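You operate a simulated robot arm through the tools that you are given. There is no shell and no other tool.

You are at the controls of a simulated two-armed robot. One attempt, no reset.

Task
Set the red posts at about 15 and 85 cm; load black weights till the sag passes 4 mm.
Fine: once the posts are set press ZERO with the pan empty; then add no more weights than it takes. Leave the grey weight.

It is judged by the outcome, as a careful person would: the job done as asked, and still so three seconds after it is handed in. It fails if anything else is knocked over, pushed out of place, dropped, spilled or broken.

Robot
Two 7-joint arms with fingered hands on one trunk that stands fixed in place. Base frame: the origin is at the foot of the trunk, x ahead of it, y to its left, z up; the work surface is at about z = 800. Units: mm, degrees, N and s.
The left shoulder is at [50, 214, 869], the right one opposite. With the tool pointing down near the work surface each hand reaches from about 400 to 900 mm from the base axis, measured 20 degrees to its own side. Payload 3 kg a hand.
The TCP of each hand is the grasp point between the finger pads, 26 mm short of the fingertips. In the tool frame z runs along the fingers and y along their closing line. The gripper opens to 132 mm; its body begins 73 mm behind the TCP. The gripper is a hand of 3 fingers: y runs from the thumb to the fingers, the wrist lies at [0, 0, -229] in the tool frame.
Orientation is that of the tool frame in the base frame, as a unit quaternion [x, y, z, w]. With the fingers straight down and closing along the base's y, the tool's x points along the base's -x, its y along +y and its z along -z.

Tools
- The arms move only by the tool jog_arm. It takes "left_motion", "right_motion" or both (then of equal length, played together; a hand with none holds still); each is a list of rows, each a list of 6 numbers: the shift along the tool's x, y, z in cm, then the turn, a rotation vector about the tool's x, y, z in degrees. In form: [[tx, ty, tz, ax, ay, az], ...]. A call has 1 to 20 rows; each row is the pose to reach, as a shift and turn from the pose commanded when the call began, along the tool's axes at that moment. A row lasts 0.2 s, in which the tool goes at most 50 mm and 8.6 degrees; a call with a longer step from one row to the next is refused whole. Where a pose cannot be reached the arm comes as near as it can. A force on the tool above 40 N (or 10 N above the force at the start of the call, whichever is more), or a blocked arm, ends the call early, and 0.2 s more pass. In this call time passes only in rows, and 0.2 s behind the last. The reply holds the time, the measured pose of the TCP, the force on the tool along the base axes, the opening and the grip force, in the units named above and with some noise, with the torque about the TCP (base axes, N m) and any sound that the robot's microphone picked up.
- Cameras (640 x 400 px; columns grow to the right, rows downward): "scene" is now at [32, -33.1, 1495.2]; the picture's right is [-0.36, -0.93, 0.00], its down [-0.59, 0.22, -0.78] and it looks along [0.73, -0.28, -0.63] (base axes); focal length 369 px, centre (320, 200). "left" rides on the left gripper at [-61, 3, -92] in its tool frame; the picture's right is [-0.05, -1.00, 0.00], its down [0.83, -0.04, -0.56] and it looks along [0.55, -0.03, 0.83] (tool axes); focal length 230 px, centre (320, 200). "right" rides on the right gripper at [62, 3, -92] in its tool frame; the picture's right is [-0.05, 1.00, 0.00], its down [-0.83, -0.04, -0.56] and it looks along [-0.55, -0.03, 0.83] (tool axes); focal length 230 px, centre (320, 200). There is no depth. A picture from a camera that has moved, and an enlarged one, comes with that camera's place and axes in the base frame and with its lens. The place of the scene camera against the robot may be out by one fixed shift of up to 12 mm in any direction.
- capture(camera): a new picture of that camera. No time passes.
- set_fingers(finger1, finger2, thumb_bend, hand): sets how far each is bent, from 0 (flat) to 100 (curled in); at 30 the hand is open as for a grip, at 70 the pads meet at the TCP. One left out holds its place. A second passes; each finger stops where it meets its share of the squeeze, and holds until it gets a number again. It is the only way to open and close the hand. It gives what a move gives, with no picture; readings hold the bend of each and the force on the fingers (four entries, about 0 where the hand has none), thumb and palm.
- head_to(pan, tilt): turns the head with the scene camera to pan (to the left, within 86 degrees either way) and tilt (down, from -29 to 69), counted from straight ahead of the robot. It gives what a move gives.
- enlarge(camera, box): a new picture of the part [left, top, right, bottom] of that camera's present view, enlarged. No time passes.
- finish_job(): hands the job in; it is judged then, once.

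Places have to be worked out from the pictures, the camera data and where the tool is seen. Open the grippers and draw the arms clear of the work before you hand the job in, unless the task says otherwise.

The tools are called after "Request:" by a JSON object that holds its "fn" and its "kwargs". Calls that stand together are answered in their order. jog_arm: Moves the arms, as the interface text tells. Its arguments: {"type":"object","properties":{"left_motion":{"type":"array","items":{"type":"array","items":{"type":"number"}}},"right_motion":{"type":"array","items":{"type":"array","items":{"type":"number"}}}},"required":[]} The other tools are called the same way: set_fingers (finger1, finger2, thumb_bend, hand) moves the fingers one by one; head_to (pan, tilt) turns the head that bears the scene camera; capture (camera) takes a picture; enlarge (camera, box) takes an enlarged picture of a part of a camera's view; finish_job () hands the job in.

At the start:

```text
clock: 0.0
left_tool_pos: [529.5, -58.2, 1106.6]
left_tool_rot: [0.215, 0.977, 0.0, 0.0]
left_force: [0.1, 0.4, 0.3]
left_ft_torque: [0.03, -0.04, -0.01]
left_gripper_width: 131.6
left_grip_force: 0.1
left_shape: jaw
left_bend: [30.0, 30.0, 30.0]
left_finger forces: [0.1, 0.0, 0.0, 0.0, 0.0, 0.0]
right_tool_pos: [415.3, -473.1, 1163.5]
right_tool_rot: [0.214, 0.977, 0.0, 0.0]
right_force: [-0.3, -0.3, 0.2]
right_ft_torque: [-0.02, 0.01, -0.01]
right_gripper_width: 131.8
right_grip_force: 0.1
right_shape: jaw
right_bend: [30.0, 30.0, 30.0]
right_finger forces: [0.0, 0.1, 0.0, 0.0, 0.0, 0.0]
head pan, tilt (commanded): [-20.8, 39.0]
```

scene: 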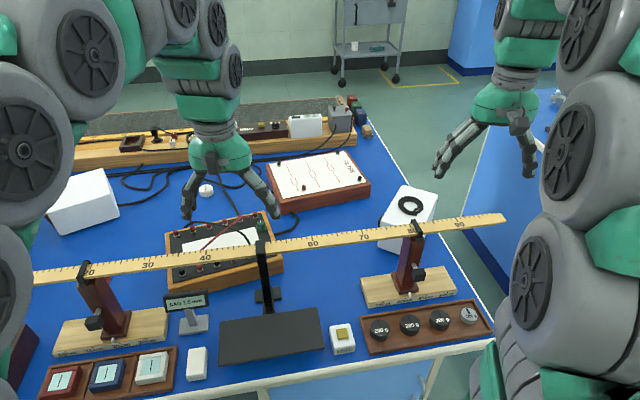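
right: 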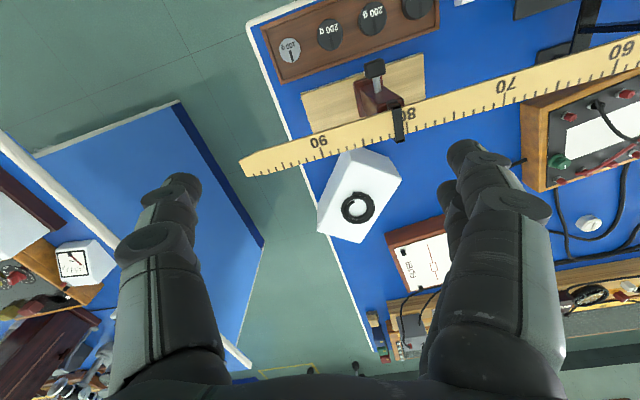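
left: 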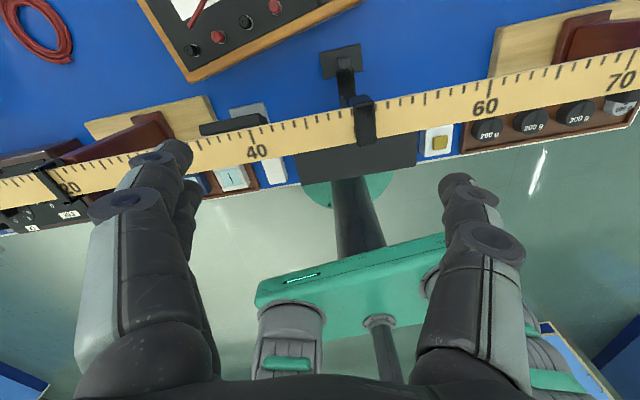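

I'll start by looking closely at the scene: the ruler, posts, pan, display, button and weights.

Request:
{"fn": "enlarge", "kwargs": {"camera": "scene", "box": [0, 220, 220, 400]}}

Request:
{"fn": "enlarge", "kwargs": {"camera": "scene", "box": [160, 220, 380, 400]}}

Request:
{"fn": "enlarge", "kwargs": {"camera": "scene", "box": [320, 190, 520, 360]}}

Request:
{"fn": "capture", "kwargs": {"camera": "left"}}

```text
2.22 times, centred on (110, 310) of scene
camera zoom: at [32.0, -33.1, 1495.2], right [-0.36, -0.93, 0.0], down [-0.59, 0.22, -0.78], along [0.73, -0.28, -0.63], focal length 820 px, centre (787, -44)
```

zoom: 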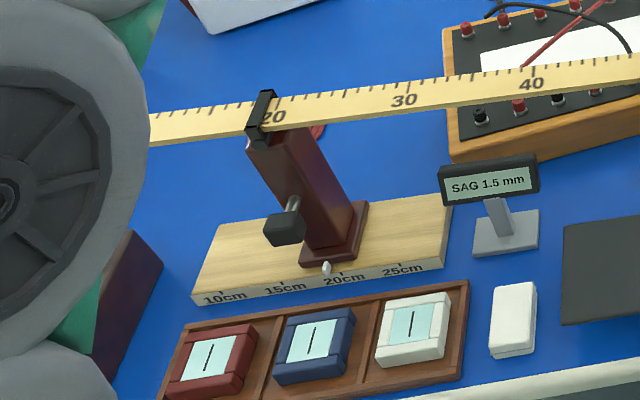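

```text
2.22 times, centred on (270, 310) of scene
camera zoom: at [32.0, -33.1, 1495.2], right [-0.36, -0.93, 0.0], down [-0.59, 0.22, -0.78], along [0.73, -0.28, -0.63], focal length 820 px, centre (431, -44)
```

zoom: 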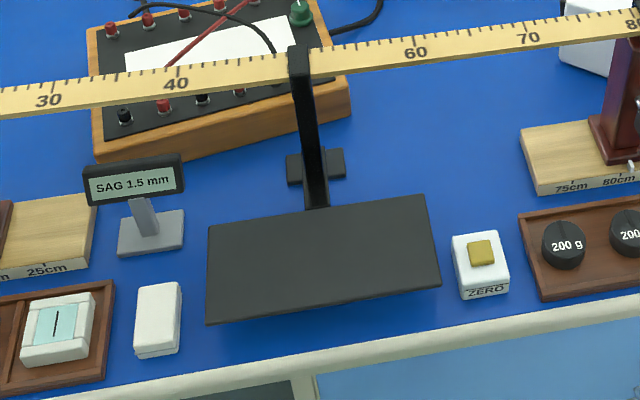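

```text
2.35 times, centred on (420, 275) of scene
camera zoom: at [32.0, -33.1, 1495.2], right [-0.36, -0.93, 0.0], down [-0.59, 0.22, -0.78], along [0.73, -0.28, -0.63], focal length 868 px, centre (85, 24)
```

zoom: 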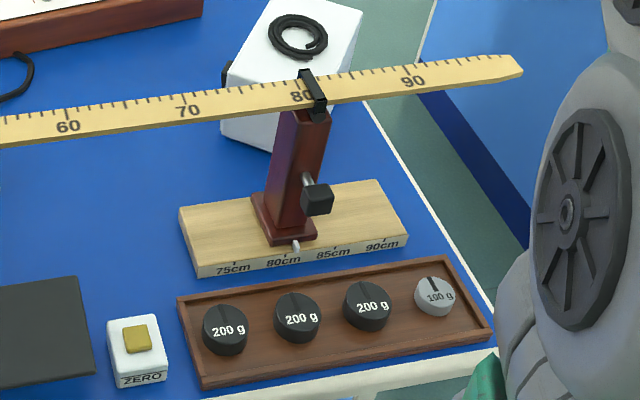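

```text
taken
camera left: at [586.9, -81.4, 1197.5], right [-0.37, -0.93, 0.0], down [-0.77, 0.31, 0.56], along [-0.52, 0.21, -0.83], focal length 230 px, centre (320, 200)
```

left: 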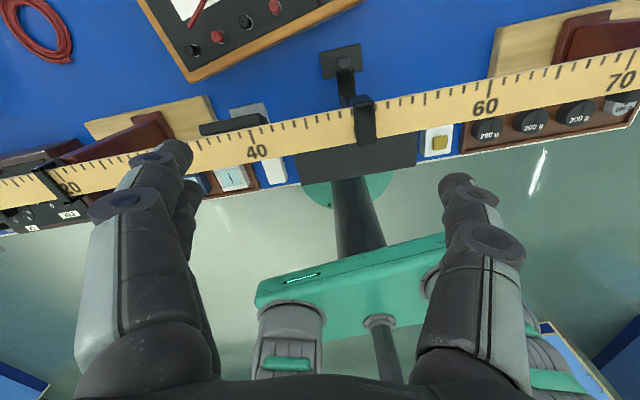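

The board scales look like true centimetres, with the posts at about 19 and 81. I'll zoom in on each post, its knob and its pointer.

Request:
{"fn": "enlarge", "kwargs": {"camera": "scene", "box": [50, 255, 180, 355]}}

Request:
{"fn": "enlarge", "kwargs": {"camera": "scene", "box": [350, 215, 480, 315]}}

Request:
{"fn": "enlarge", "kwargs": {"camera": "right", "box": [230, 0, 480, 170]}}

Request:
{"fn": "enlarge", "kwargs": {"camera": "left", "box": [0, 60, 260, 240]}}

```text
4.00 times, centred on (115, 305) of scene
camera zoom: at [32.0, -33.1, 1495.2], right [-0.36, -0.93, 0.0], down [-0.59, 0.22, -0.78], along [0.73, -0.28, -0.63], focal length 1475 px, centre (1140, -220)
```

zoom: 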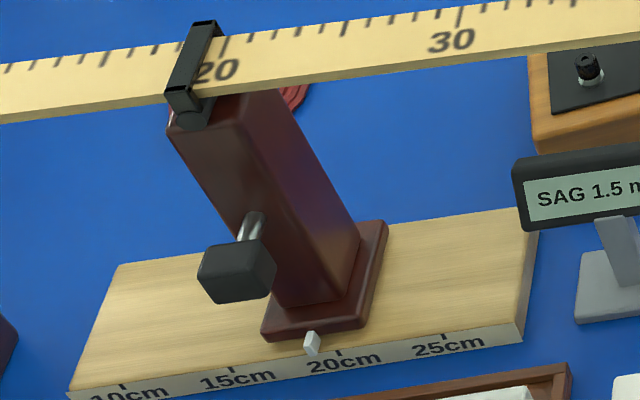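

```text
4.00 times, centred on (415, 265) of scene
camera zoom: at [32.0, -33.1, 1495.2], right [-0.36, -0.93, 0.0], down [-0.59, 0.22, -0.78], along [0.73, -0.28, -0.63], focal length 1475 px, centre (-60, -60)
```

zoom: 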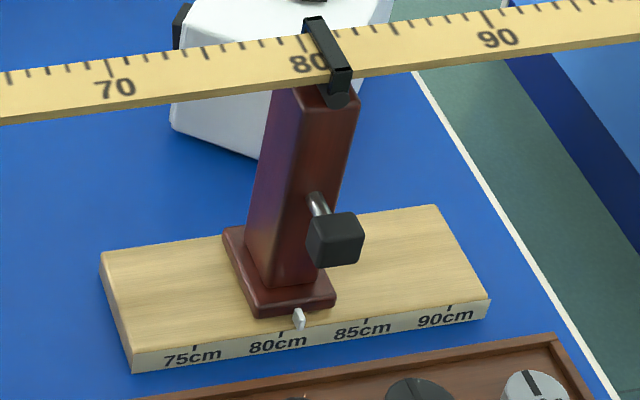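

```text
2.35 times, centred on (355, 85) of right
camera zoom: at [361.3, -445.5, 1253.9], right [0.47, 0.88, 0.0], down [0.74, -0.39, 0.56], along [0.49, -0.26, -0.83], focal length 541 px, centre (238, 471)
```

zoom: 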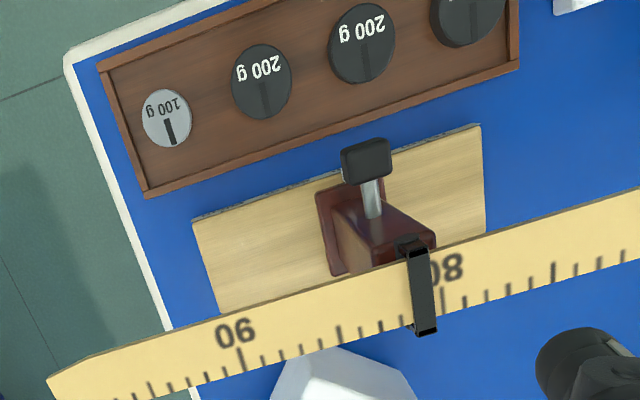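

```text
2.22 times, centred on (130, 150) of left
camera zoom: at [586.9, -81.4, 1197.5], right [-0.37, -0.93, 0.0], down [-0.77, 0.31, 0.56], along [-0.52, 0.21, -0.83], focal length 511 px, centre (742, 311)
```

zoom: 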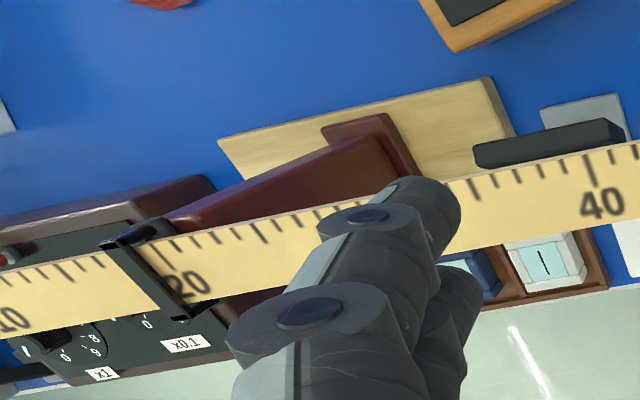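

Pointers read about 18.8 cm on the left and 81.3 cm on the right. Each post has a black cube knob in front, at about z≈906. I'll square both hands to the ruler, which is yawed about -10°, and bring them to the robot side of each knob while staying high.

Request:
{"fn": "jog_arm", "kwargs": {"left_motion": [[2.3, 2.84, 0, 0, 0, -1.8], [4.6, 5.68, 0, 0, 0, -3.7], [6.9, 8.5, 0, 0, 0, -5.5], [9.2, 11.35, 0, 0, 0, -7.4], [11.5, 14.2, 0, 0, 0, -9.2], [13.8, 17.0, 0, 0, 0, -11], [16.1, 19.9, 0, 0, 0, -12.9], [18.4, 22.7, 0, 0, 0, -14.7]], "right_motion": [[1.2, 0.46, 0.5, 0, 0, -1.8], [2.4, 0.92, 1.0, 0, 0, -3.7], [3.5, 1.4, 1.5, 0, 0, -5.5], [4.7, 1.85, 2.0, 0, 0, -7.4], [5.9, 2.3, 2.5, 0, 0, -9.2], [7.0, 2.8, 3.0, 0, 0, -11], [8.2, 3.2, 3.5, 0, 0, -12.9], [9.4, 3.7, 4.0, 0, 0, -14.7]]}}

```text
clock: 1.8
left_tool_pos: [459.5, 225.6, 1104.3]
left_tool_rot: [0.087, 0.996, -0.001, 0.0]
left_force: [0.8, 0.0, 0.2]
left_ft_torque: [0.0, -0.01, -0.02]
left_gripper_width: 132.1
left_grip_force: 0.1
left_shape: jaw
left_bend: [30.0, 30.0, 30.0]
left_finger forces: [0.0, 0.0, 0.1, 0.1, 0.0, 0.0]
right_tool_pos: [346.1, -398.5, 1122.9]
right_tool_rot: [0.087, 0.996, -0.001, 0.001]
right_force: [0.6, -0.5, -0.1]
right_ft_torque: [-0.02, -0.01, -0.01]
right_gripper_width: 132.0
right_grip_force: 0.1
right_shape: jaw
right_bend: [30.0, 30.0, 30.0]
right_finger forces: [0.1, 0.1, 0.0, 0.1, 0.1, 0.0]
head pan, tilt (commanded): [-20.8, 39.0]
```

Both hands moved freely. Now pictures from all three cameras, to locate the knobs and the ruler direction more precisely.

Request:
{"fn": "capture", "kwargs": {"camera": "scene"}}

Request:
{"fn": "capture", "kwargs": {"camera": "right"}}

Request:
{"fn": "capture", "kwargs": {"camera": "left"}}

```text
taken
camera scene: at [32.0, -33.0, 1495.2], right [-0.36, -0.93, 0.0], down [-0.59, 0.22, -0.78], along [0.73, -0.28, -0.63], focal length 369 px, centre (320, 200)
```

scene: 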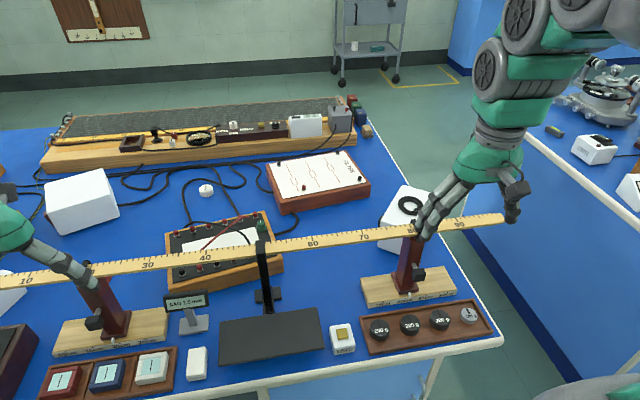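

```text
taken
camera right: at [286.7, -386.2, 1214.8], right [0.23, 0.97, 0.0], down [0.81, -0.19, 0.56], along [0.54, -0.13, -0.83], focal length 230 px, centre (320, 200)
```

right: 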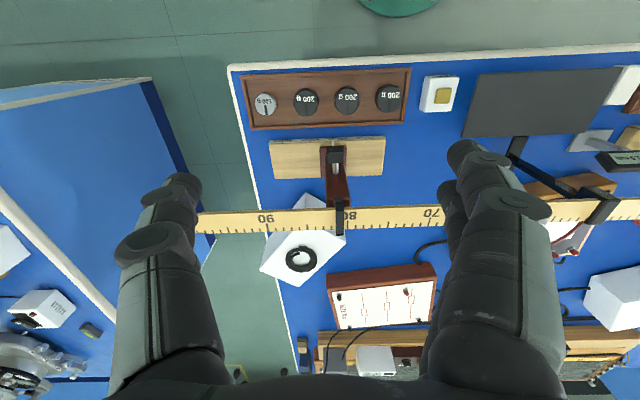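

```text
taken
camera left: at [520.0, 218.1, 1195.7], right [-0.12, -0.99, 0.0], down [-0.83, 0.1, 0.56], along [-0.55, 0.07, -0.83], focal length 230 px, centre (320, 200)
```

left: 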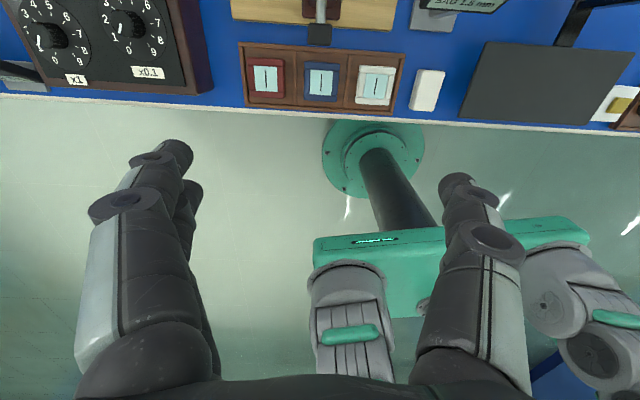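

I'll enlarge both hand-camera views so I can measure from the robot-calibrated frames.

Request:
{"fn": "enlarge", "kwargs": {"camera": "right", "box": [220, 50, 480, 250]}}

Request:
{"fn": "enlarge", "kwargs": {"camera": "left", "box": [220, 0, 480, 160]}}

Request:
{"fn": "enlarge", "kwargs": {"camera": "scene", "box": [0, 160, 160, 260]}}

Request:
{"fn": "enlarge", "kwargs": {"camera": "scene", "box": [380, 120, 540, 250]}}

```text
2.00 times, centred on (350, 150) of right
camera zoom: at [286.7, -386.2, 1214.8], right [0.23, 0.97, 0.0], down [0.81, -0.19, 0.56], along [0.54, -0.13, -0.83], focal length 460 px, centre (260, 300)
```

zoom: 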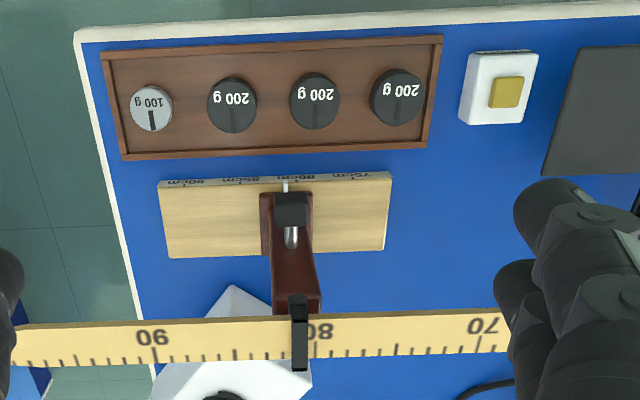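

```text
2.46 times, centred on (350, 80) of left
camera zoom: at [520.0, 218.1, 1195.7], right [-0.12, -0.99, 0.0], down [-0.83, 0.1, 0.56], along [-0.55, 0.07, -0.83], focal length 566 px, centre (246, 495)
```

zoom: 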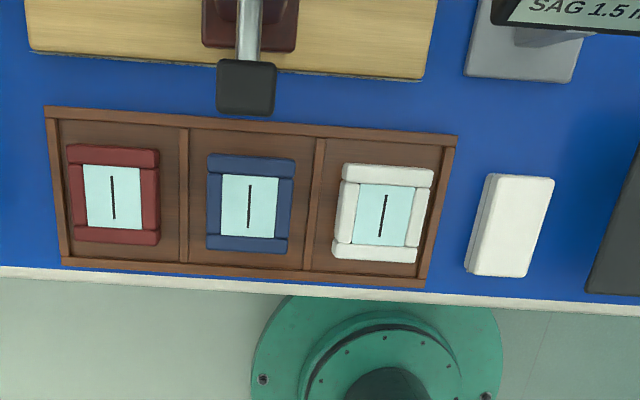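

```text
4.00 times, centred on (80, 210) of scene
camera zoom: at [32.0, -33.0, 1495.2], right [-0.36, -0.93, 0.0], down [-0.59, 0.22, -0.78], along [0.73, -0.28, -0.63], focal length 1475 px, centre (1280, 160)
```

zoom: 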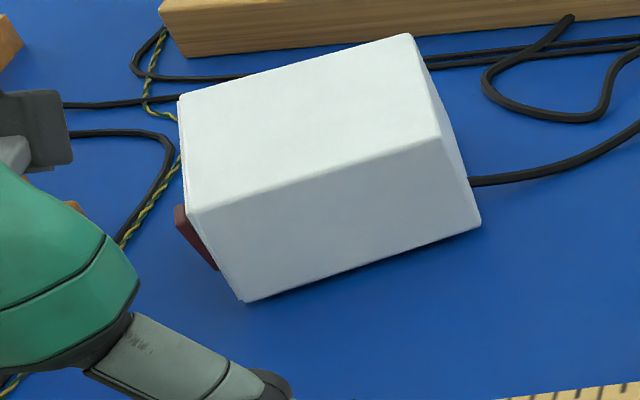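

```text
3.08 times, centred on (460, 185) of scene
camera zoom: at [32.0, -33.0, 1495.2], right [-0.36, -0.93, 0.0], down [-0.59, 0.22, -0.78], along [0.73, -0.28, -0.63], focal length 1135 px, centre (-111, 246)
```

zoom: 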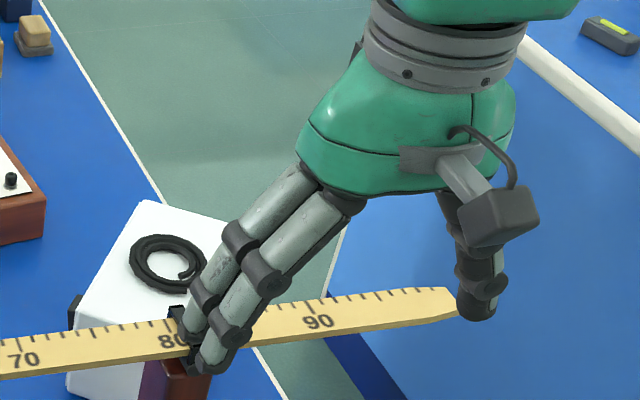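

The two measurements agree: right knob near (414.5, -393, 905), left knob near (531, 216, 904), ruler at z≈993. Next I'll tilt both hands 45° so the fingers point forward and down and can reach the knobs beneath the ruler.

Request:
{"fn": "jog_arm", "kwargs": {"left_motion": [[0, 0, 0, 0, -7.5, 0], [0, 0, 0, 0, -15, 0], [0, 0, 0, 0, -22.5, 0], [0, 0, 0, 0, -30, 0], [0, 0, 0, 0, -37.5, 0], [0, 0, 0, 0, -45, 0]], "right_motion": [[0, 0, 0, 0, -7.5, 0], [0, 0, 0, 0, -15, 0], [0, 0, 0, 0, -22.5, 0], [0, 0, 0, 0, -30, 0], [0, 0, 0, 0, -37.5, 0], [0, 0, 0, 0, -45, 0]]}}

Request:
{"fn": "capture", "kwargs": {"camera": "scene"}}

Request:
{"fn": "capture", "kwargs": {"camera": "right"}}

Request:
{"fn": "capture", "kwargs": {"camera": "left"}}

```text
clock: 3.2
left_tool_pos: [456.6, 221.8, 1103.6]
left_tool_rot: [0.084, 0.93, -0.036, 0.357]
left_force: [0.8, -1.0, -0.6]
left_ft_torque: [0.02, 0.0, 0.03]
left_gripper_width: 132.0
left_grip_force: 0.1
left_shape: jaw
left_bend: [30.0, 30.0, 30.0]
left_finger forces: [0.0, 0.1, 0.0, 0.0, 0.0, 0.1]
left hand out of reach, approached as far as the arm can: row 6
right_tool_pos: [347.1, -401.4, 1122.2]
right_tool_rot: [0.081, 0.932, -0.031, 0.352]
right_force: [0.2, -0.1, 0.3]
right_ft_torque: [0.02, -0.03, 0.04]
right_gripper_width: 131.8
right_grip_force: 0.0
right_shape: jaw
right_bend: [30.0, 30.0, 30.0]
right_finger forces: [0.0, 0.0, 0.1, 0.0, 0.1, 0.0]
right hand out of reach, approached as far as the arm can: row 6
head pan, tilt (commanded): [-20.8, 39.0]
```

```text
taken
camera scene: at [32.0, -33.2, 1495.1], right [-0.36, -0.93, 0.0], down [-0.59, 0.22, -0.78], along [0.73, -0.28, -0.63], focal length 369 px, centre (320, 200)
```

scene: 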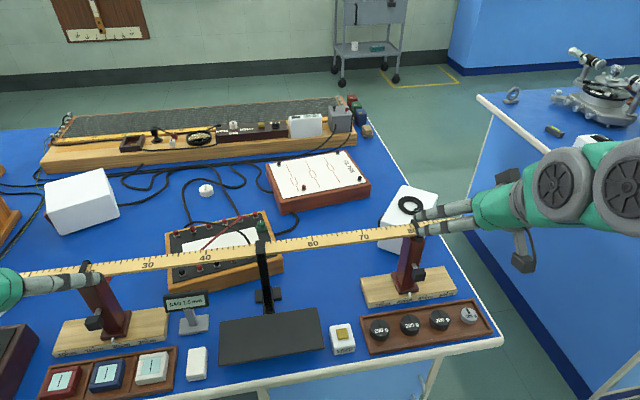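

```text
taken
camera right: at [242.1, -379.4, 1150.3], right [0.21, 0.98, 0.03], down [0.24, -0.09, 0.97], along [0.95, -0.2, -0.26], focal length 230 px, centre (320, 200)
```

right: 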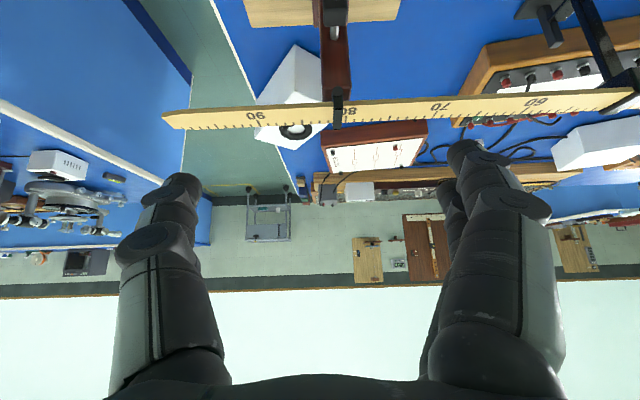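

```text
taken
camera left: at [440.4, 229.0, 1212.9], right [-0.14, -0.99, 0.04], down [-0.98, 0.13, -0.14], along [0.14, -0.06, -0.99], focal length 230 px, centre (320, 200)
```

left: 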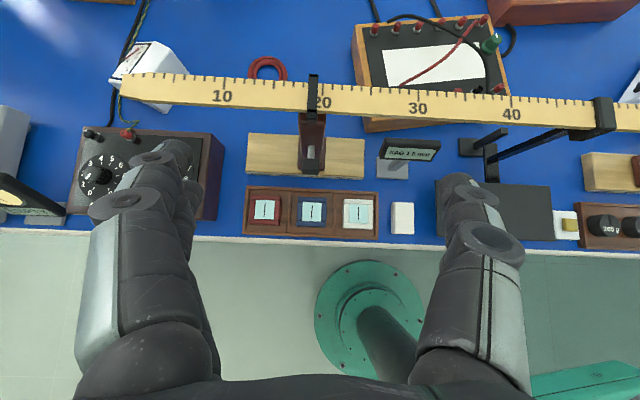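

Both hands reached about a 42° tilt. I'll bring the right hand down to a pre-grasp point 90 mm back from the right knob along the tool axis, then check.

Request:
{"fn": "jog_arm", "kwargs": {"right_motion": [[1.6, 0.34, 1.8, 0, 0, 0], [3.2, 0.68, 3.6, 0, 0, 0], [4.8, 1.0, 5.4, 0, 0, 0], [6.3, 1.35, 7.2, 0, 0, 0], [7.9, 1.7, 9.0, 0, 0, 0], [9.48, 2.02, 10.78, 0, 0, 0]]}}

Request:
{"fn": "capture", "kwargs": {"camera": "scene"}}

Request:
{"fn": "capture", "kwargs": {"camera": "right"}}

```text
clock: 4.6
left_tool_pos: [456.7, 221.3, 1102.5]
left_tool_rot: [0.084, 0.93, -0.036, 0.357]
left_force: [-0.3, -0.2, 0.0]
left_ft_torque: [-0.01, -0.02, -0.02]
left_gripper_width: 131.9
left_grip_force: 0.0
left_shape: jaw
left_bend: [30.0, 30.0, 30.0]
left_finger forces: [0.0, 0.0, 0.1, 0.0, 0.0, 0.0]
right_tool_pos: [347.3, -400.2, 1122.3]
right_tool_rot: [0.082, 0.932, -0.031, 0.351]
right_force: [0.5, 0.3, -0.5]
right_ft_torque: [0.01, 0.02, 0.0]
right_gripper_width: 131.4
right_grip_force: 0.1
right_shape: jaw
right_bend: [30.0, 30.0, 30.0]
right_finger forces: [0.0, 0.0, 0.0, 0.0, 0.0, 0.1]
right hand out of reach, approached as far as the arm can: row 1, 2, 3, 4, 5, 6
head pan, tilt (commanded): [-20.8, 39.0]
```

```text
taken
camera scene: at [32.0, -33.0, 1495.2], right [-0.36, -0.93, 0.0], down [-0.59, 0.22, -0.78], along [0.73, -0.28, -0.63], focal length 369 px, centre (320, 200)
```

scene: 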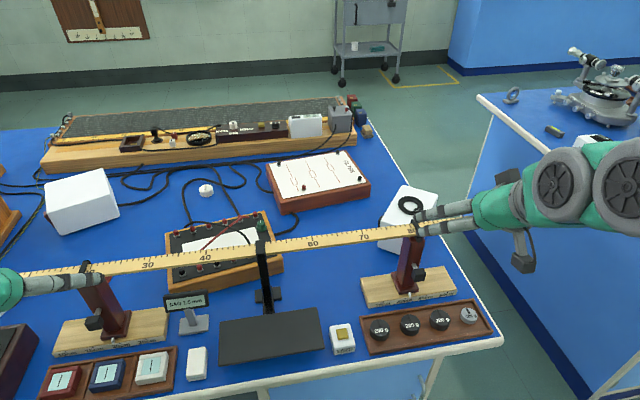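

```text
taken
camera right: at [241.9, -379.2, 1150.0], right [0.21, 0.98, 0.03], down [0.25, -0.09, 0.97], along [0.95, -0.2, -0.26], focal length 230 px, centre (320, 200)
```

right: 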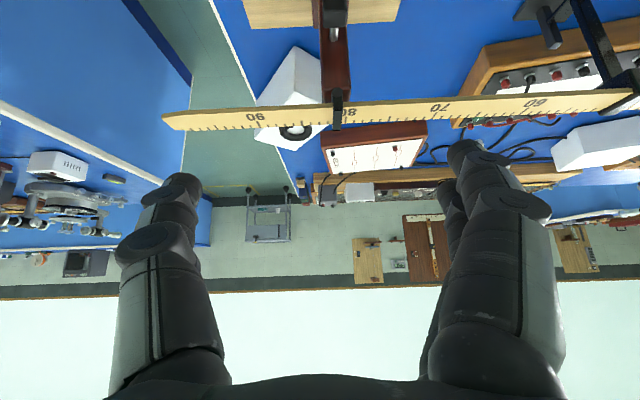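

The right arm is at its limit with that much tilt and didn't move. I'll cut the tilt to about 25°, which should still clear the ruler, and try again.

Request:
{"fn": "jog_arm", "kwargs": {"right_motion": [[0, 0, 0, 0, 6, 0], [0, 0, 0, 0, 12, 0], [0, 0, 0, 0, 18, 0]]}}

```text
clock: 5.4
left_tool_pos: [454.8, 221.0, 1102.5]
left_tool_rot: [0.083, 0.93, -0.036, 0.357]
left_force: [0.2, -0.4, 1.3]
left_ft_torque: [-0.02, -0.03, -0.02]
left_gripper_width: 131.8
left_grip_force: 0.0
left_shape: jaw
left_bend: [30.0, 30.0, 30.0]
left_finger forces: [0.0, 0.0, 0.1, 0.1, 0.1, 0.0]
right_tool_pos: [348.9, -391.6, 1122.9]
right_tool_rot: [0.086, 0.976, -0.019, 0.201]
right_force: [0.6, 0.4, -0.1]
right_ft_torque: [0.02, 0.0, -0.02]
right_gripper_width: 131.7
right_grip_force: 0.1
right_shape: jaw
right_bend: [30.0, 30.0, 30.0]
right_finger forces: [0.0, 0.0, 0.0, 0.0, 0.1, 0.0]
head pan, tilt (commanded): [-20.8, 39.0]
```

The tilt is now 23°. I'll move down to a pre-grasp point about 90 mm back from the right knob along the tool axis.

Request:
{"fn": "jog_arm", "kwargs": {"right_motion": [[0.53, 0.21, 2.7, 0, 0, 0], [1.06, 0.42, 5.4, 0, 0, 0], [1.6, 0.64, 8.1, 0, 0, 0], [2.1, 0.85, 10.8, 0, 0, 0], [2.65, 1.06, 13.58, 0, 0, 0]]}}

Request:
{"fn": "capture", "kwargs": {"camera": "right"}}

Request:
{"fn": "capture", "kwargs": {"camera": "scene"}}

```text
clock: 6.6
left_tool_pos: [455.8, 221.6, 1102.1]
left_tool_rot: [0.084, 0.93, -0.036, 0.357]
left_force: [0.5, 0.0, -0.2]
left_ft_torque: [-0.02, 0.02, 0.02]
left_gripper_width: 131.9
left_grip_force: 0.1
left_shape: jaw
left_bend: [30.0, 30.0, 30.0]
left_finger forces: [0.0, 0.1, 0.0, 0.0, 0.1, 0.1]
right_tool_pos: [379.4, -386.1, 999.1]
right_tool_rot: [0.086, 0.976, -0.018, 0.2]
right_force: [-0.1, -0.6, 0.2]
right_ft_torque: [0.0, 0.01, -0.02]
right_gripper_width: 132.2
right_grip_force: 0.1
right_shape: jaw
right_bend: [30.0, 30.0, 30.0]
right_finger forces: [0.0, 0.0, 0.1, 0.1, 0.0, 0.0]
right hand out of reach, approached as far as the arm can: row 5
head pan, tilt (commanded): [-20.8, 39.0]
```

```text
taken
camera right: at [287.4, -366.4, 1059.1], right [0.22, 0.97, 0.02], down [0.53, -0.14, 0.84], along [0.82, -0.18, -0.55], focal length 230 px, centre (320, 200)
```

right: 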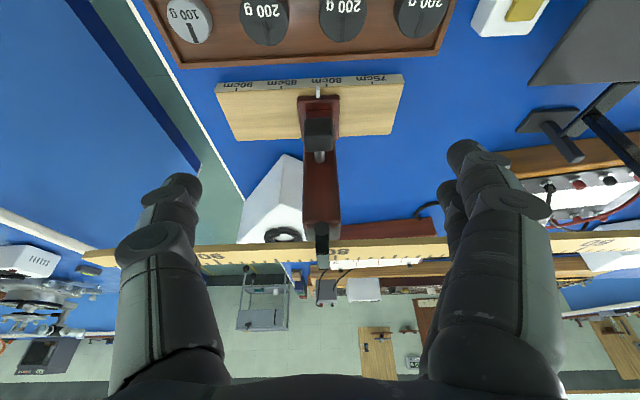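

```text
taken
camera scene: at [32.0, -33.0, 1495.2], right [-0.36, -0.93, 0.0], down [-0.59, 0.22, -0.78], along [0.73, -0.28, -0.63], focal length 369 px, centre (320, 200)
```

scene: 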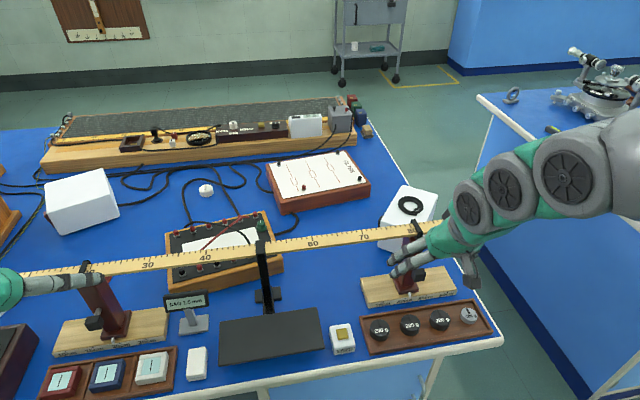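

The limit showed up again at z≈999, but the hand is centred on the knob. I'll step forward and down along the tool axis to see how far the arm gets; the path around the knob is clear.

Request:
{"fn": "jog_arm", "kwargs": {"right_motion": [[0.1, 0, 1.5, 0, 0, 0], [0.2, 0, 3.0, 0, 0, 0], [0.2, 0, 4.5, 0, 0, 0], [0.3, 0, 6.0, 0, 0, 0]]}}

```text
clock: 7.6
left_tool_pos: [456.5, 221.3, 1104.3]
left_tool_rot: [0.084, 0.93, -0.036, 0.357]
left_force: [0.7, -0.1, -0.1]
left_ft_torque: [-0.03, 0.0, 0.03]
left_gripper_width: 132.0
left_grip_force: 0.1
left_shape: jaw
left_bend: [30.0, 30.0, 30.0]
left_finger forces: [0.1, 0.0, 0.0, 0.0, 0.1, 0.1]
right_tool_pos: [378.5, -385.0, 999.4]
right_tool_rot: [0.087, 0.976, -0.018, 0.201]
right_force: [-0.6, -0.2, 0.0]
right_ft_torque: [0.01, 0.01, -0.03]
right_gripper_width: 132.0
right_grip_force: 0.1
right_shape: jaw
right_bend: [30.0, 30.0, 30.0]
right_finger forces: [0.0, 0.1, 0.0, 0.0, 0.0, 0.0]
right hand out of reach, approached as far as the arm can: row 1, 2, 3, 4
head pan, tilt (commanded): [-20.8, 39.0]
```

The arm is stuck on a joint limit. I'll turn the head to see its configuration.

Request:
{"fn": "head_to", "kwargs": {"pan": -60, "tilt": 40}}

Request:
{"fn": "capture", "kwargs": {"camera": "scene"}}

```text
clock: 8.7
left_tool_pos: [455.0, 222.7, 1104.0]
left_tool_rot: [0.084, 0.93, -0.036, 0.356]
left_force: [0.2, 0.0, 0.2]
left_ft_torque: [0.01, -0.04, 0.06]
left_gripper_width: 131.9
left_grip_force: 0.2
left_shape: jaw
left_bend: [30.0, 30.0, 30.0]
left_finger forces: [0.0, 0.1, 0.0, 0.0, 0.0, 0.1]
right_tool_pos: [378.9, -385.4, 1000.1]
right_tool_rot: [0.086, 0.976, -0.017, 0.201]
right_force: [0.1, 0.4, -0.2]
right_ft_torque: [-0.01, 0.0, 0.01]
right_gripper_width: 131.8
right_grip_force: 0.1
right_shape: jaw
right_bend: [30.0, 30.0, 30.0]
right_finger forces: [0.0, 0.1, 0.1, 0.0, 0.0, 0.1]
head pan, tilt (commanded): [-60.0, 40.0]
```

```text
taken
camera scene: at [-5.5, -76.2, 1493.6], right [-0.87, -0.5, 0.0], down [-0.32, 0.56, -0.77], along [0.38, -0.66, -0.64], focal length 369 px, centre (320, 200)
```

scene: 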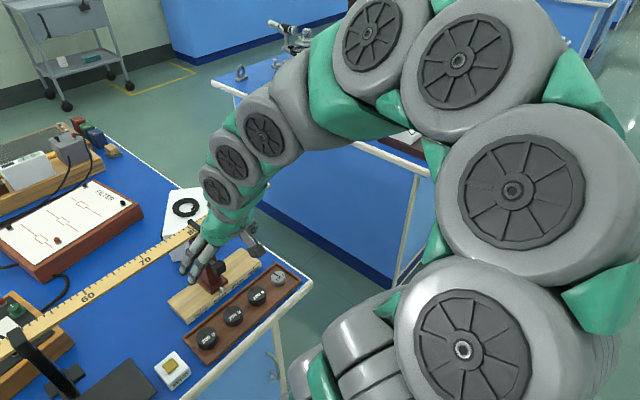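

The elbow is high and the wrist is folding too close to the shoulder. I'll bring the hand back to vertical and lower it just in front of the knob, in clear air, to find what the arm can reach.

Request:
{"fn": "jog_arm", "kwargs": {"right_motion": [[0, 0, 0, 0, 7.7, 0], [0.5, 0, 0, 0, 15.4, 0], [1.0, 0, 0.5, 0, 23, 0], [2.0, -0.1, 2.3, 0, 23, 0], [3.0, -0.15, 4.1, 0, 23, 0], [4.04, -0.2, 5.9, 0, 23, 0]]}}

```text
clock: 10.1
left_tool_pos: [456.0, 221.4, 1102.4]
left_tool_rot: [0.084, 0.93, -0.036, 0.357]
left_force: [-0.9, -0.4, -0.3]
left_ft_torque: [-0.01, -0.01, 0.01]
left_gripper_width: 132.0
left_grip_force: 0.1
left_shape: jaw
left_bend: [30.0, 30.0, 30.0]
left_finger forces: [0.0, 0.1, 0.0, 0.0, 0.0, 0.1]
right_tool_pos: [366.4, -379.2, 928.7]
right_tool_rot: [0.088, 0.996, 0.0, 0.002]
right_force: [0.5, -0.3, 0.4]
right_ft_torque: [-0.03, 0.01, -0.01]
right_gripper_width: 131.6
right_grip_force: 0.0
right_shape: jaw
right_bend: [30.0, 30.0, 30.0]
right_finger forces: [0.1, 0.0, 0.0, 0.0, 0.0, 0.0]
head pan, tilt (commanded): [-60.0, 40.0]
```

Vertical works here. Now I'll tilt forward in place in small steps and slide toward the knob to find the largest usable tilt.

Request:
{"fn": "jog_arm", "kwargs": {"right_motion": [[-0.7, 0, 0, 0, -4, 0], [-1.4, 0, 0, 0, -8, 0], [-2.1, 0, 0, 0, -12, 0], [-2.8, 0, 0, 0, -16, 0], [-3.0, 0, 0, 0, -20, 0], [-3.0, 0, 0, 0, -24, 0], [-3.0, 0, 0, 0, -28, 0]]}}

Request:
{"fn": "capture", "kwargs": {"camera": "scene"}}

Request:
{"fn": "capture", "kwargs": {"camera": "right"}}

```text
clock: 11.7
left_tool_pos: [456.5, 221.9, 1104.5]
left_tool_rot: [0.083, 0.93, -0.036, 0.356]
left_force: [-0.4, -0.6, 0.1]
left_ft_torque: [0.01, 0.0, -0.05]
left_gripper_width: 131.9
left_grip_force: 0.1
left_shape: jaw
left_bend: [30.0, 30.0, 30.0]
left_finger forces: [0.0, 0.0, 0.0, 0.1, 0.0, 0.0]
right_tool_pos: [395.5, -385.0, 928.5]
right_tool_rot: [0.087, 0.986, -0.013, 0.141]
right_force: [0.0, -0.2, -0.2]
right_ft_torque: [-0.01, -0.01, 0.02]
right_gripper_width: 131.8
right_grip_force: 0.0
right_shape: jaw
right_bend: [30.0, 30.0, 30.0]
right_finger forces: [0.0, 0.0, 0.0, 0.0, 0.1, 0.0]
right hand out of reach, approached as far as the arm can: row 5, 6, 7
head pan, tilt (commanded): [-60.0, 40.0]
```

```text
taken
camera scene: at [-5.6, -76.2, 1493.6], right [-0.87, -0.5, 0.0], down [-0.32, 0.56, -0.77], along [0.38, -0.66, -0.64], focal length 369 px, centre (320, 200)
```

scene: 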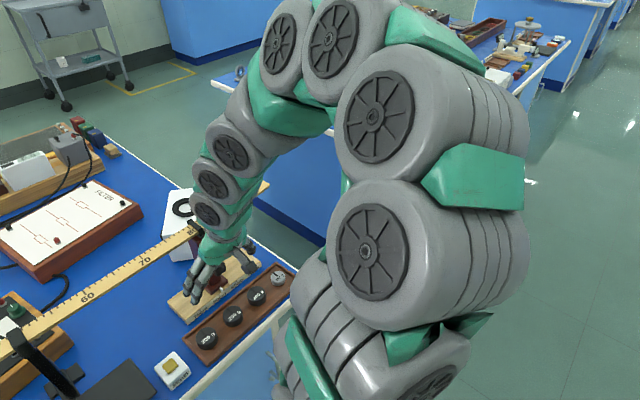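

```text
taken
camera right: at [311.3, -368.9, 999.6], right [0.22, 0.97, 0.01], down [0.62, -0.15, 0.77], along [0.75, -0.16, -0.64], focal length 230 px, centre (320, 200)
```

right: 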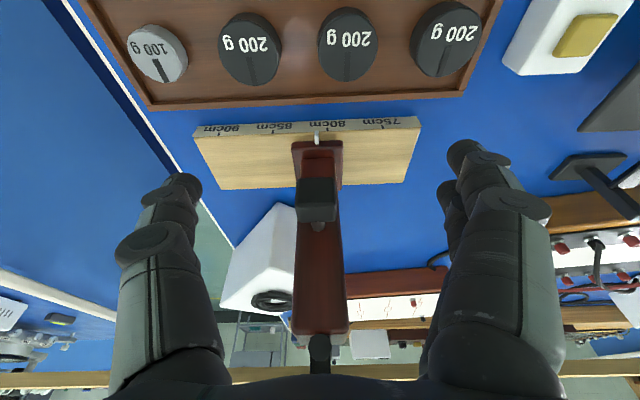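

With about 16° of tilt the hand is only a centimetre from the knob and clear of the clip. I'll move so the fingertips straddle the upper half of the knob.

Request:
{"fn": "jog_arm", "kwargs": {"right_motion": [[-0.4, -0.24, 0.3, 0, 0, 0], [-0.78, -0.47, 0.6, 0, 0, 0]]}}

Request:
{"fn": "capture", "kwargs": {"camera": "right"}}

Request:
{"fn": "enlarge", "kwargs": {"camera": "scene", "box": [140, 180, 300, 320]}}

```text
clock: 12.3
left_tool_pos: [455.8, 221.1, 1103.6]
left_tool_rot: [0.084, 0.93, -0.036, 0.357]
left_force: [-0.5, 1.1, -0.1]
left_ft_torque: [0.0, 0.0, 0.02]
left_gripper_width: 131.6
left_grip_force: 0.0
left_shape: jaw
left_bend: [30.0, 30.0, 30.0]
left_finger forces: [0.1, 0.0, 0.0, 0.0, 0.0, 0.0]
right_tool_pos: [405.2, -393.2, 924.8]
right_tool_rot: [0.086, 0.986, -0.012, 0.14]
right_force: [0.2, 0.4, 0.1]
right_ft_torque: [0.03, 0.02, -0.02]
right_gripper_width: 131.8
right_grip_force: 0.0
right_shape: jaw
right_bend: [30.0, 30.0, 30.0]
right_finger forces: [0.0, 0.0, 0.0, 0.0, 0.1, 0.1]
head pan, tilt (commanded): [-60.0, 40.0]
```

```text
taken
camera right: at [322.0, -376.0, 995.1], right [0.22, 0.97, 0.01], down [0.62, -0.16, 0.77], along [0.75, -0.16, -0.64], focal length 230 px, centre (320, 200)
```

right: 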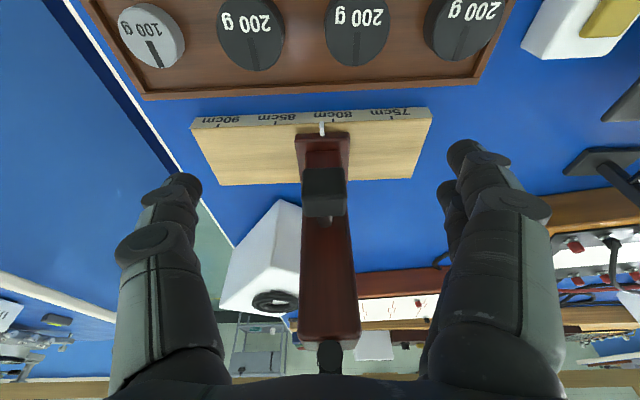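

```text
2.86 times, centred on (220, 250) of scene
camera zoom: at [-5.6, -76.2, 1493.6], right [-0.87, -0.5, 0.0], down [-0.32, 0.56, -0.77], along [0.38, -0.66, -0.64], focal length 1054 px, centre (606, 57)
```

zoom: 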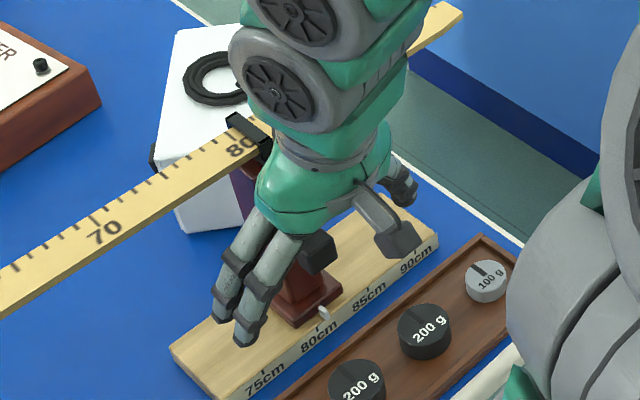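

The knob is centred between the fingers and the palm is clear of the clip. I'll close partway first and watch for contact.

Request:
{"fn": "set_fingers", "kwargs": {"hand": "right", "finger1": 55, "finger2": 55, "thumb_bend": 55}}

Request:
{"fn": "capture", "kwargs": {"camera": "right"}}

Request:
{"fn": "enlarge", "kwargs": {"camera": "scene", "box": [140, 180, 300, 320]}}

```text
clock: 13.3
left_tool_pos: [456.0, 221.2, 1103.3]
left_tool_rot: [0.084, 0.93, -0.036, 0.357]
left_force: [0.2, -0.2, 0.1]
left_ft_torque: [-0.01, -0.01, 0.02]
left_gripper_width: 131.9
left_grip_force: 0.1
left_shape: jaw
left_bend: [30.0, 30.0, 30.0]
left_finger forces: [0.0, 0.1, 0.0, 0.0, 0.0, 0.0]
right_tool_pos: [405.3, -393.6, 925.3]
right_tool_rot: [0.087, 0.986, -0.013, 0.14]
right_force: [1.1, 0.5, 0.1]
right_ft_torque: [-0.03, 0.01, -0.01]
right_gripper_width: 52.0
right_grip_force: 0.1
right_shape: fingers
right_bend: [55.0, 55.0, 55.0]
right_finger forces: [0.0, 0.0, 0.0, 0.0, 0.0, 0.1]
head pan, tilt (commanded): [-60.0, 40.0]
```

```text
taken
camera right: at [322.0, -376.0, 995.3], right [0.22, 0.97, 0.01], down [0.62, -0.15, 0.77], along [0.75, -0.16, -0.64], focal length 230 px, centre (320, 200)
```

right: 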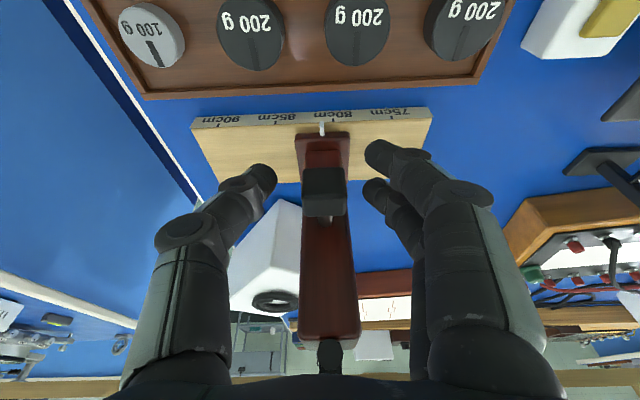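

```text
2.86 times, centred on (220, 250) of scene
camera zoom: at [-5.6, -76.2, 1493.6], right [-0.87, -0.5, 0.0], down [-0.32, 0.56, -0.77], along [0.38, -0.66, -0.64], focal length 1054 px, centre (606, 57)
```

zoom: 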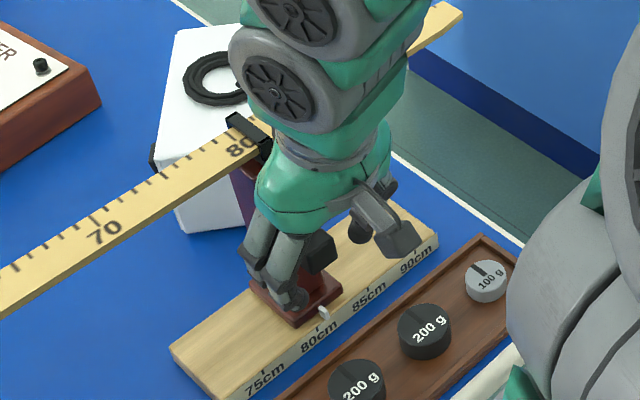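

The opening is 52 mm and still centred on the knob. I'll close gently until the fingers meet it.

Request:
{"fn": "set_fingers", "kwargs": {"hand": "right", "finger1": 65, "finger2": 65, "thumb_bend": 65}}

Request:
{"fn": "capture", "kwargs": {"camera": "right"}}

Request:
{"fn": "enlarge", "kwargs": {"camera": "scene", "box": [140, 180, 300, 320]}}

```text
clock: 14.3
left_tool_pos: [456.8, 221.0, 1103.8]
left_tool_rot: [0.083, 0.93, -0.035, 0.357]
left_force: [1.3, -0.1, 0.5]
left_ft_torque: [-0.02, 0.0, 0.01]
left_gripper_width: 132.1
left_grip_force: 0.0
left_shape: jaw
left_bend: [30.0, 30.0, 30.0]
left_finger forces: [0.0, 0.0, 0.0, 0.0, 0.0, 0.0]
right_tool_pos: [405.5, -393.3, 925.0]
right_tool_rot: [0.087, 0.986, -0.013, 0.141]
right_force: [0.1, 1.8, -0.7]
right_ft_torque: [0.05, 0.01, 0.04]
right_gripper_width: 21.9
right_grip_force: 2.1
right_shape: fingers
right_bend: [64.0, 62.0, 64.0]
right_finger forces: [0.4, 2.1, 0.0, 0.0, 0.7, 0.0]
head pan, tilt (commanded): [-60.0, 40.0]
```

```text
taken
camera right: at [322.0, -375.9, 995.3], right [0.22, 0.97, 0.01], down [0.62, -0.15, 0.77], along [0.75, -0.16, -0.64], focal length 230 px, centre (320, 200)
```

right: 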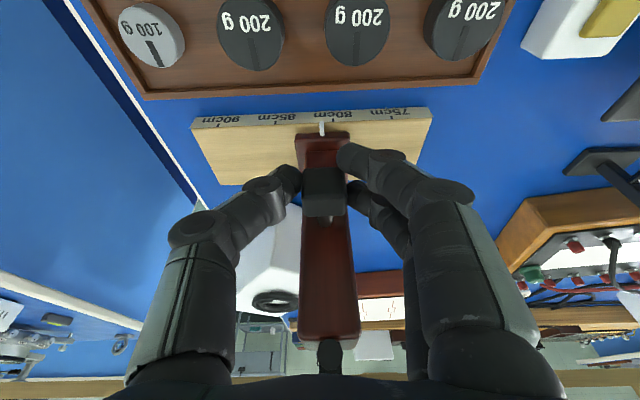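

```text
2.86 times, centred on (220, 250) of scene
camera zoom: at [-5.6, -76.2, 1493.6], right [-0.87, -0.5, 0.0], down [-0.32, 0.56, -0.77], along [0.38, -0.66, -0.64], focal length 1054 px, centre (606, 57)
```

zoom: 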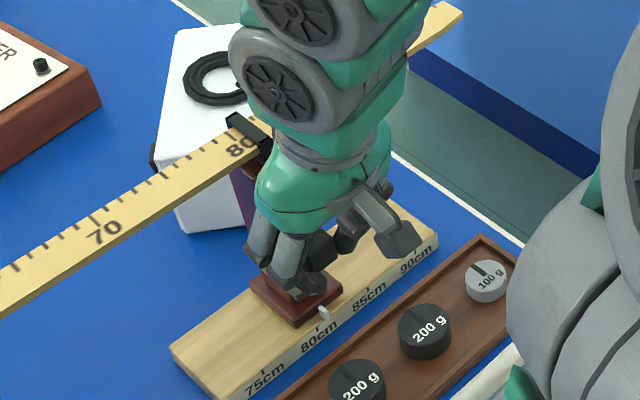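

All three fingers are on the knob, at about 22 mm with light force. I'll try a 1.5 cm slide toward higher readings to see whether the post moves freely.

Request:
{"fn": "jog_arm", "kwargs": {"right_motion": [[0, -0.3, 0, 0, 0, 0], [0, -0.6, 0, 0, 0, 0], [0, -0.9, 0, 0, 0, 0], [0, -1.2, 0, 0, 0, 0], [0, -1.5, 0, 0, 0, 0]]}}

Request:
{"fn": "capture", "kwargs": {"camera": "right"}}

Request:
{"fn": "enlarge", "kwargs": {"camera": "scene", "box": [140, 180, 300, 320]}}

```text
clock: 15.5
left_tool_pos: [456.5, 222.1, 1103.3]
left_tool_rot: [0.084, 0.93, -0.036, 0.356]
left_force: [-0.3, -0.9, 0.2]
left_ft_torque: [0.0, 0.0, 0.01]
left_gripper_width: 131.8
left_grip_force: 0.1
left_shape: jaw
left_bend: [30.0, 30.0, 30.0]
left_finger forces: [0.0, 0.0, 0.0, 0.0, 0.0, 0.0]
right_tool_pos: [401.8, -408.2, 924.7]
right_tool_rot: [0.087, 0.986, -0.013, 0.141]
right_force: [0.5, 1.8, 0.8]
right_ft_torque: [0.01, 0.0, 0.02]
right_gripper_width: 21.5
right_grip_force: 1.8
right_shape: fingers
right_bend: [65.0, 62.0, 65.0]
right_finger forces: [0.4, 2.2, 0.0, 0.0, 1.2, 0.1]
head pan, tilt (commanded): [-60.0, 40.0]
```

```text
taken
camera right: at [319.3, -390.2, 994.8], right [0.22, 0.97, 0.01], down [0.62, -0.16, 0.77], along [0.75, -0.16, -0.64], focal length 230 px, centre (320, 200)
```

right: 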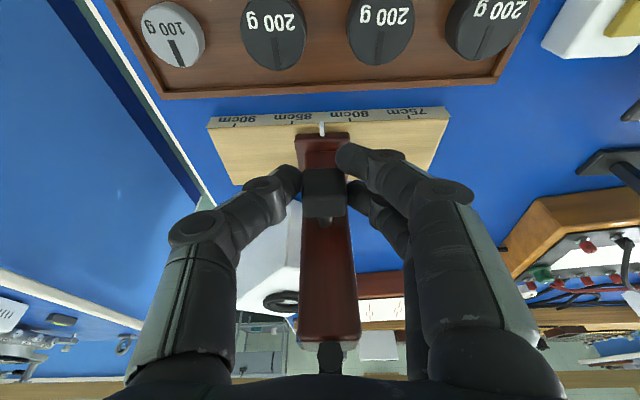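

```text
2.86 times, centred on (220, 250) of scene
camera zoom: at [-5.6, -76.2, 1493.6], right [-0.87, -0.5, 0.0], down [-0.32, 0.56, -0.77], along [0.38, -0.66, -0.64], focal length 1054 px, centre (606, 57)
```

zoom: 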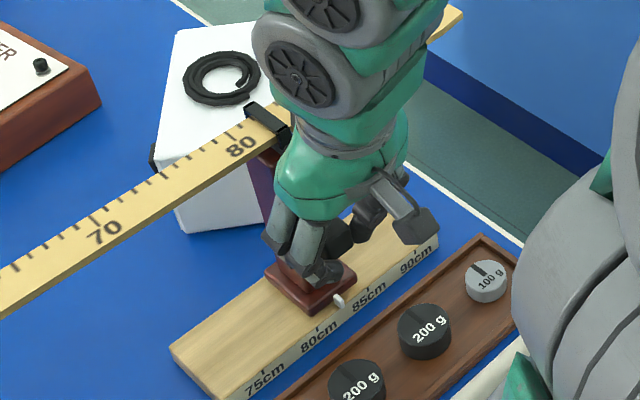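

The post slides freely with under 2 N, and its pointer is now near 82.6. I'll continue another 2.4 cm.

Request:
{"fn": "jog_arm", "kwargs": {"right_motion": [[0, -0.3, 0, 0, 0, 0], [0, -0.6, 0, 0, 0, 0], [0, -0.9, 0, 0, 0, 0], [0, -1.2, 0, 0, 0, 0], [0, -1.5, 0, 0, 0, 0], [0, -1.8, 0, 0, 0, 0], [0, -2.1, 0, 0, 0, 0], [0, -2.4, 0, 0, 0, 0]]}}

Request:
{"fn": "enlarge", "kwargs": {"camera": "right", "box": [200, 60, 480, 235]}}

Request:
{"fn": "enlarge", "kwargs": {"camera": "scene", "box": [160, 220, 290, 310]}}

```text
clock: 17.3
left_tool_pos: [455.3, 220.7, 1103.4]
left_tool_rot: [0.084, 0.93, -0.036, 0.357]
left_force: [0.2, -0.7, -0.2]
left_ft_torque: [-0.04, 0.02, -0.02]
left_gripper_width: 131.7
left_grip_force: 0.0
left_shape: jaw
left_bend: [30.0, 30.0, 30.0]
left_finger forces: [0.1, 0.0, 0.1, 0.0, 0.0, 0.1]
right_tool_pos: [398.3, -433.9, 925.8]
right_tool_rot: [0.087, 0.986, -0.012, 0.142]
right_force: [-3.8, 0.8, -1.4]
right_ft_torque: [0.04, 0.05, 0.08]
right_gripper_width: 20.7
right_grip_force: 2.2
right_shape: fingers
right_bend: [65.0, 62.0, 65.0]
right_finger forces: [1.5, 2.0, 0.1, 0.1, 1.1, 0.0]
head pan, tilt (commanded): [-60.0, 40.0]
```

```text
2.29 times, centred on (340, 148) of right
camera zoom: at [315.0, -415.7, 995.3], right [0.22, 0.97, 0.01], down [0.62, -0.16, 0.77], along [0.75, -0.16, -0.64], focal length 526 px, centre (274, 320)
```

zoom: 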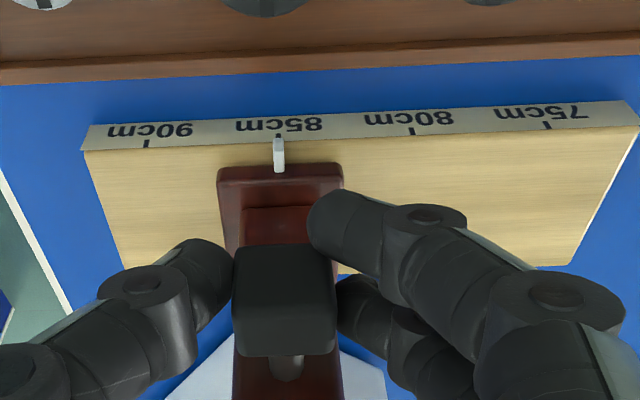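

```text
4.44 times, centred on (225, 265) of scene
camera zoom: at [-5.6, -76.2, 1493.6], right [-0.87, -0.5, 0.0], down [-0.32, 0.56, -0.77], along [0.38, -0.66, -0.64], focal length 1639 px, centre (742, -89)
```

zoom: 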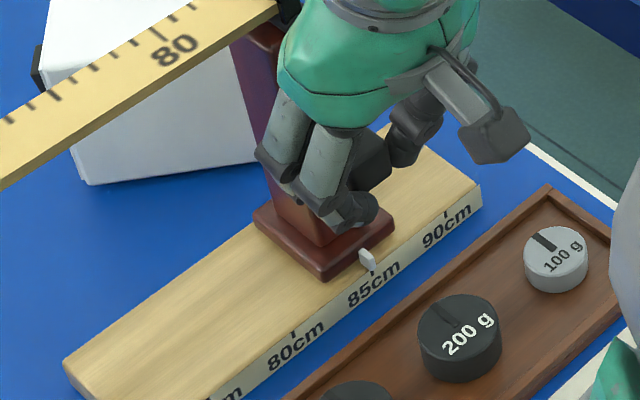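

The pointer sits right on the 85 cm tick. I'll open the right hand and check the post stays put before backing out.

Request:
{"fn": "set_fingers", "kwargs": {"hand": "right", "finger1": 50, "finger2": 50, "thumb_bend": 50}}

Request:
{"fn": "enlarge", "kwargs": {"camera": "right", "box": [200, 60, 480, 235]}}

```text
clock: 18.3
left_tool_pos: [455.5, 221.8, 1103.7]
left_tool_rot: [0.084, 0.93, -0.035, 0.357]
left_force: [0.8, 0.1, 0.5]
left_ft_torque: [-0.01, 0.0, 0.02]
left_gripper_width: 132.1
left_grip_force: 0.1
left_shape: jaw
left_bend: [30.0, 30.0, 30.0]
left_finger forces: [0.0, 0.0, 0.0, 0.1, 0.1, 0.1]
right_tool_pos: [398.5, -433.8, 924.7]
right_tool_rot: [0.087, 0.986, -0.013, 0.141]
right_force: [0.6, -0.8, 0.0]
right_ft_torque: [0.03, -0.01, -0.04]
right_gripper_width: 67.1
right_grip_force: 0.0
right_shape: fingers
right_bend: [50.0, 50.0, 50.0]
right_finger forces: [0.0, 0.1, 0.0, 0.1, 0.0, 0.0]
head pan, tilt (commanded): [-60.0, 40.0]
```

```text
2.29 times, centred on (340, 148) of right
camera zoom: at [315.1, -415.6, 995.3], right [0.22, 0.97, 0.01], down [0.62, -0.15, 0.77], along [0.75, -0.16, -0.64], focal length 526 px, centre (274, 320)
```

zoom: 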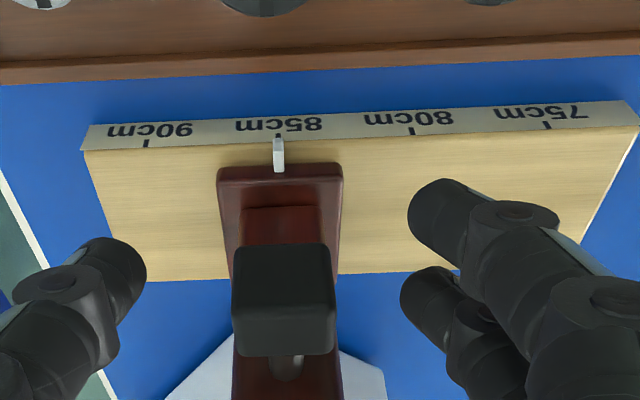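

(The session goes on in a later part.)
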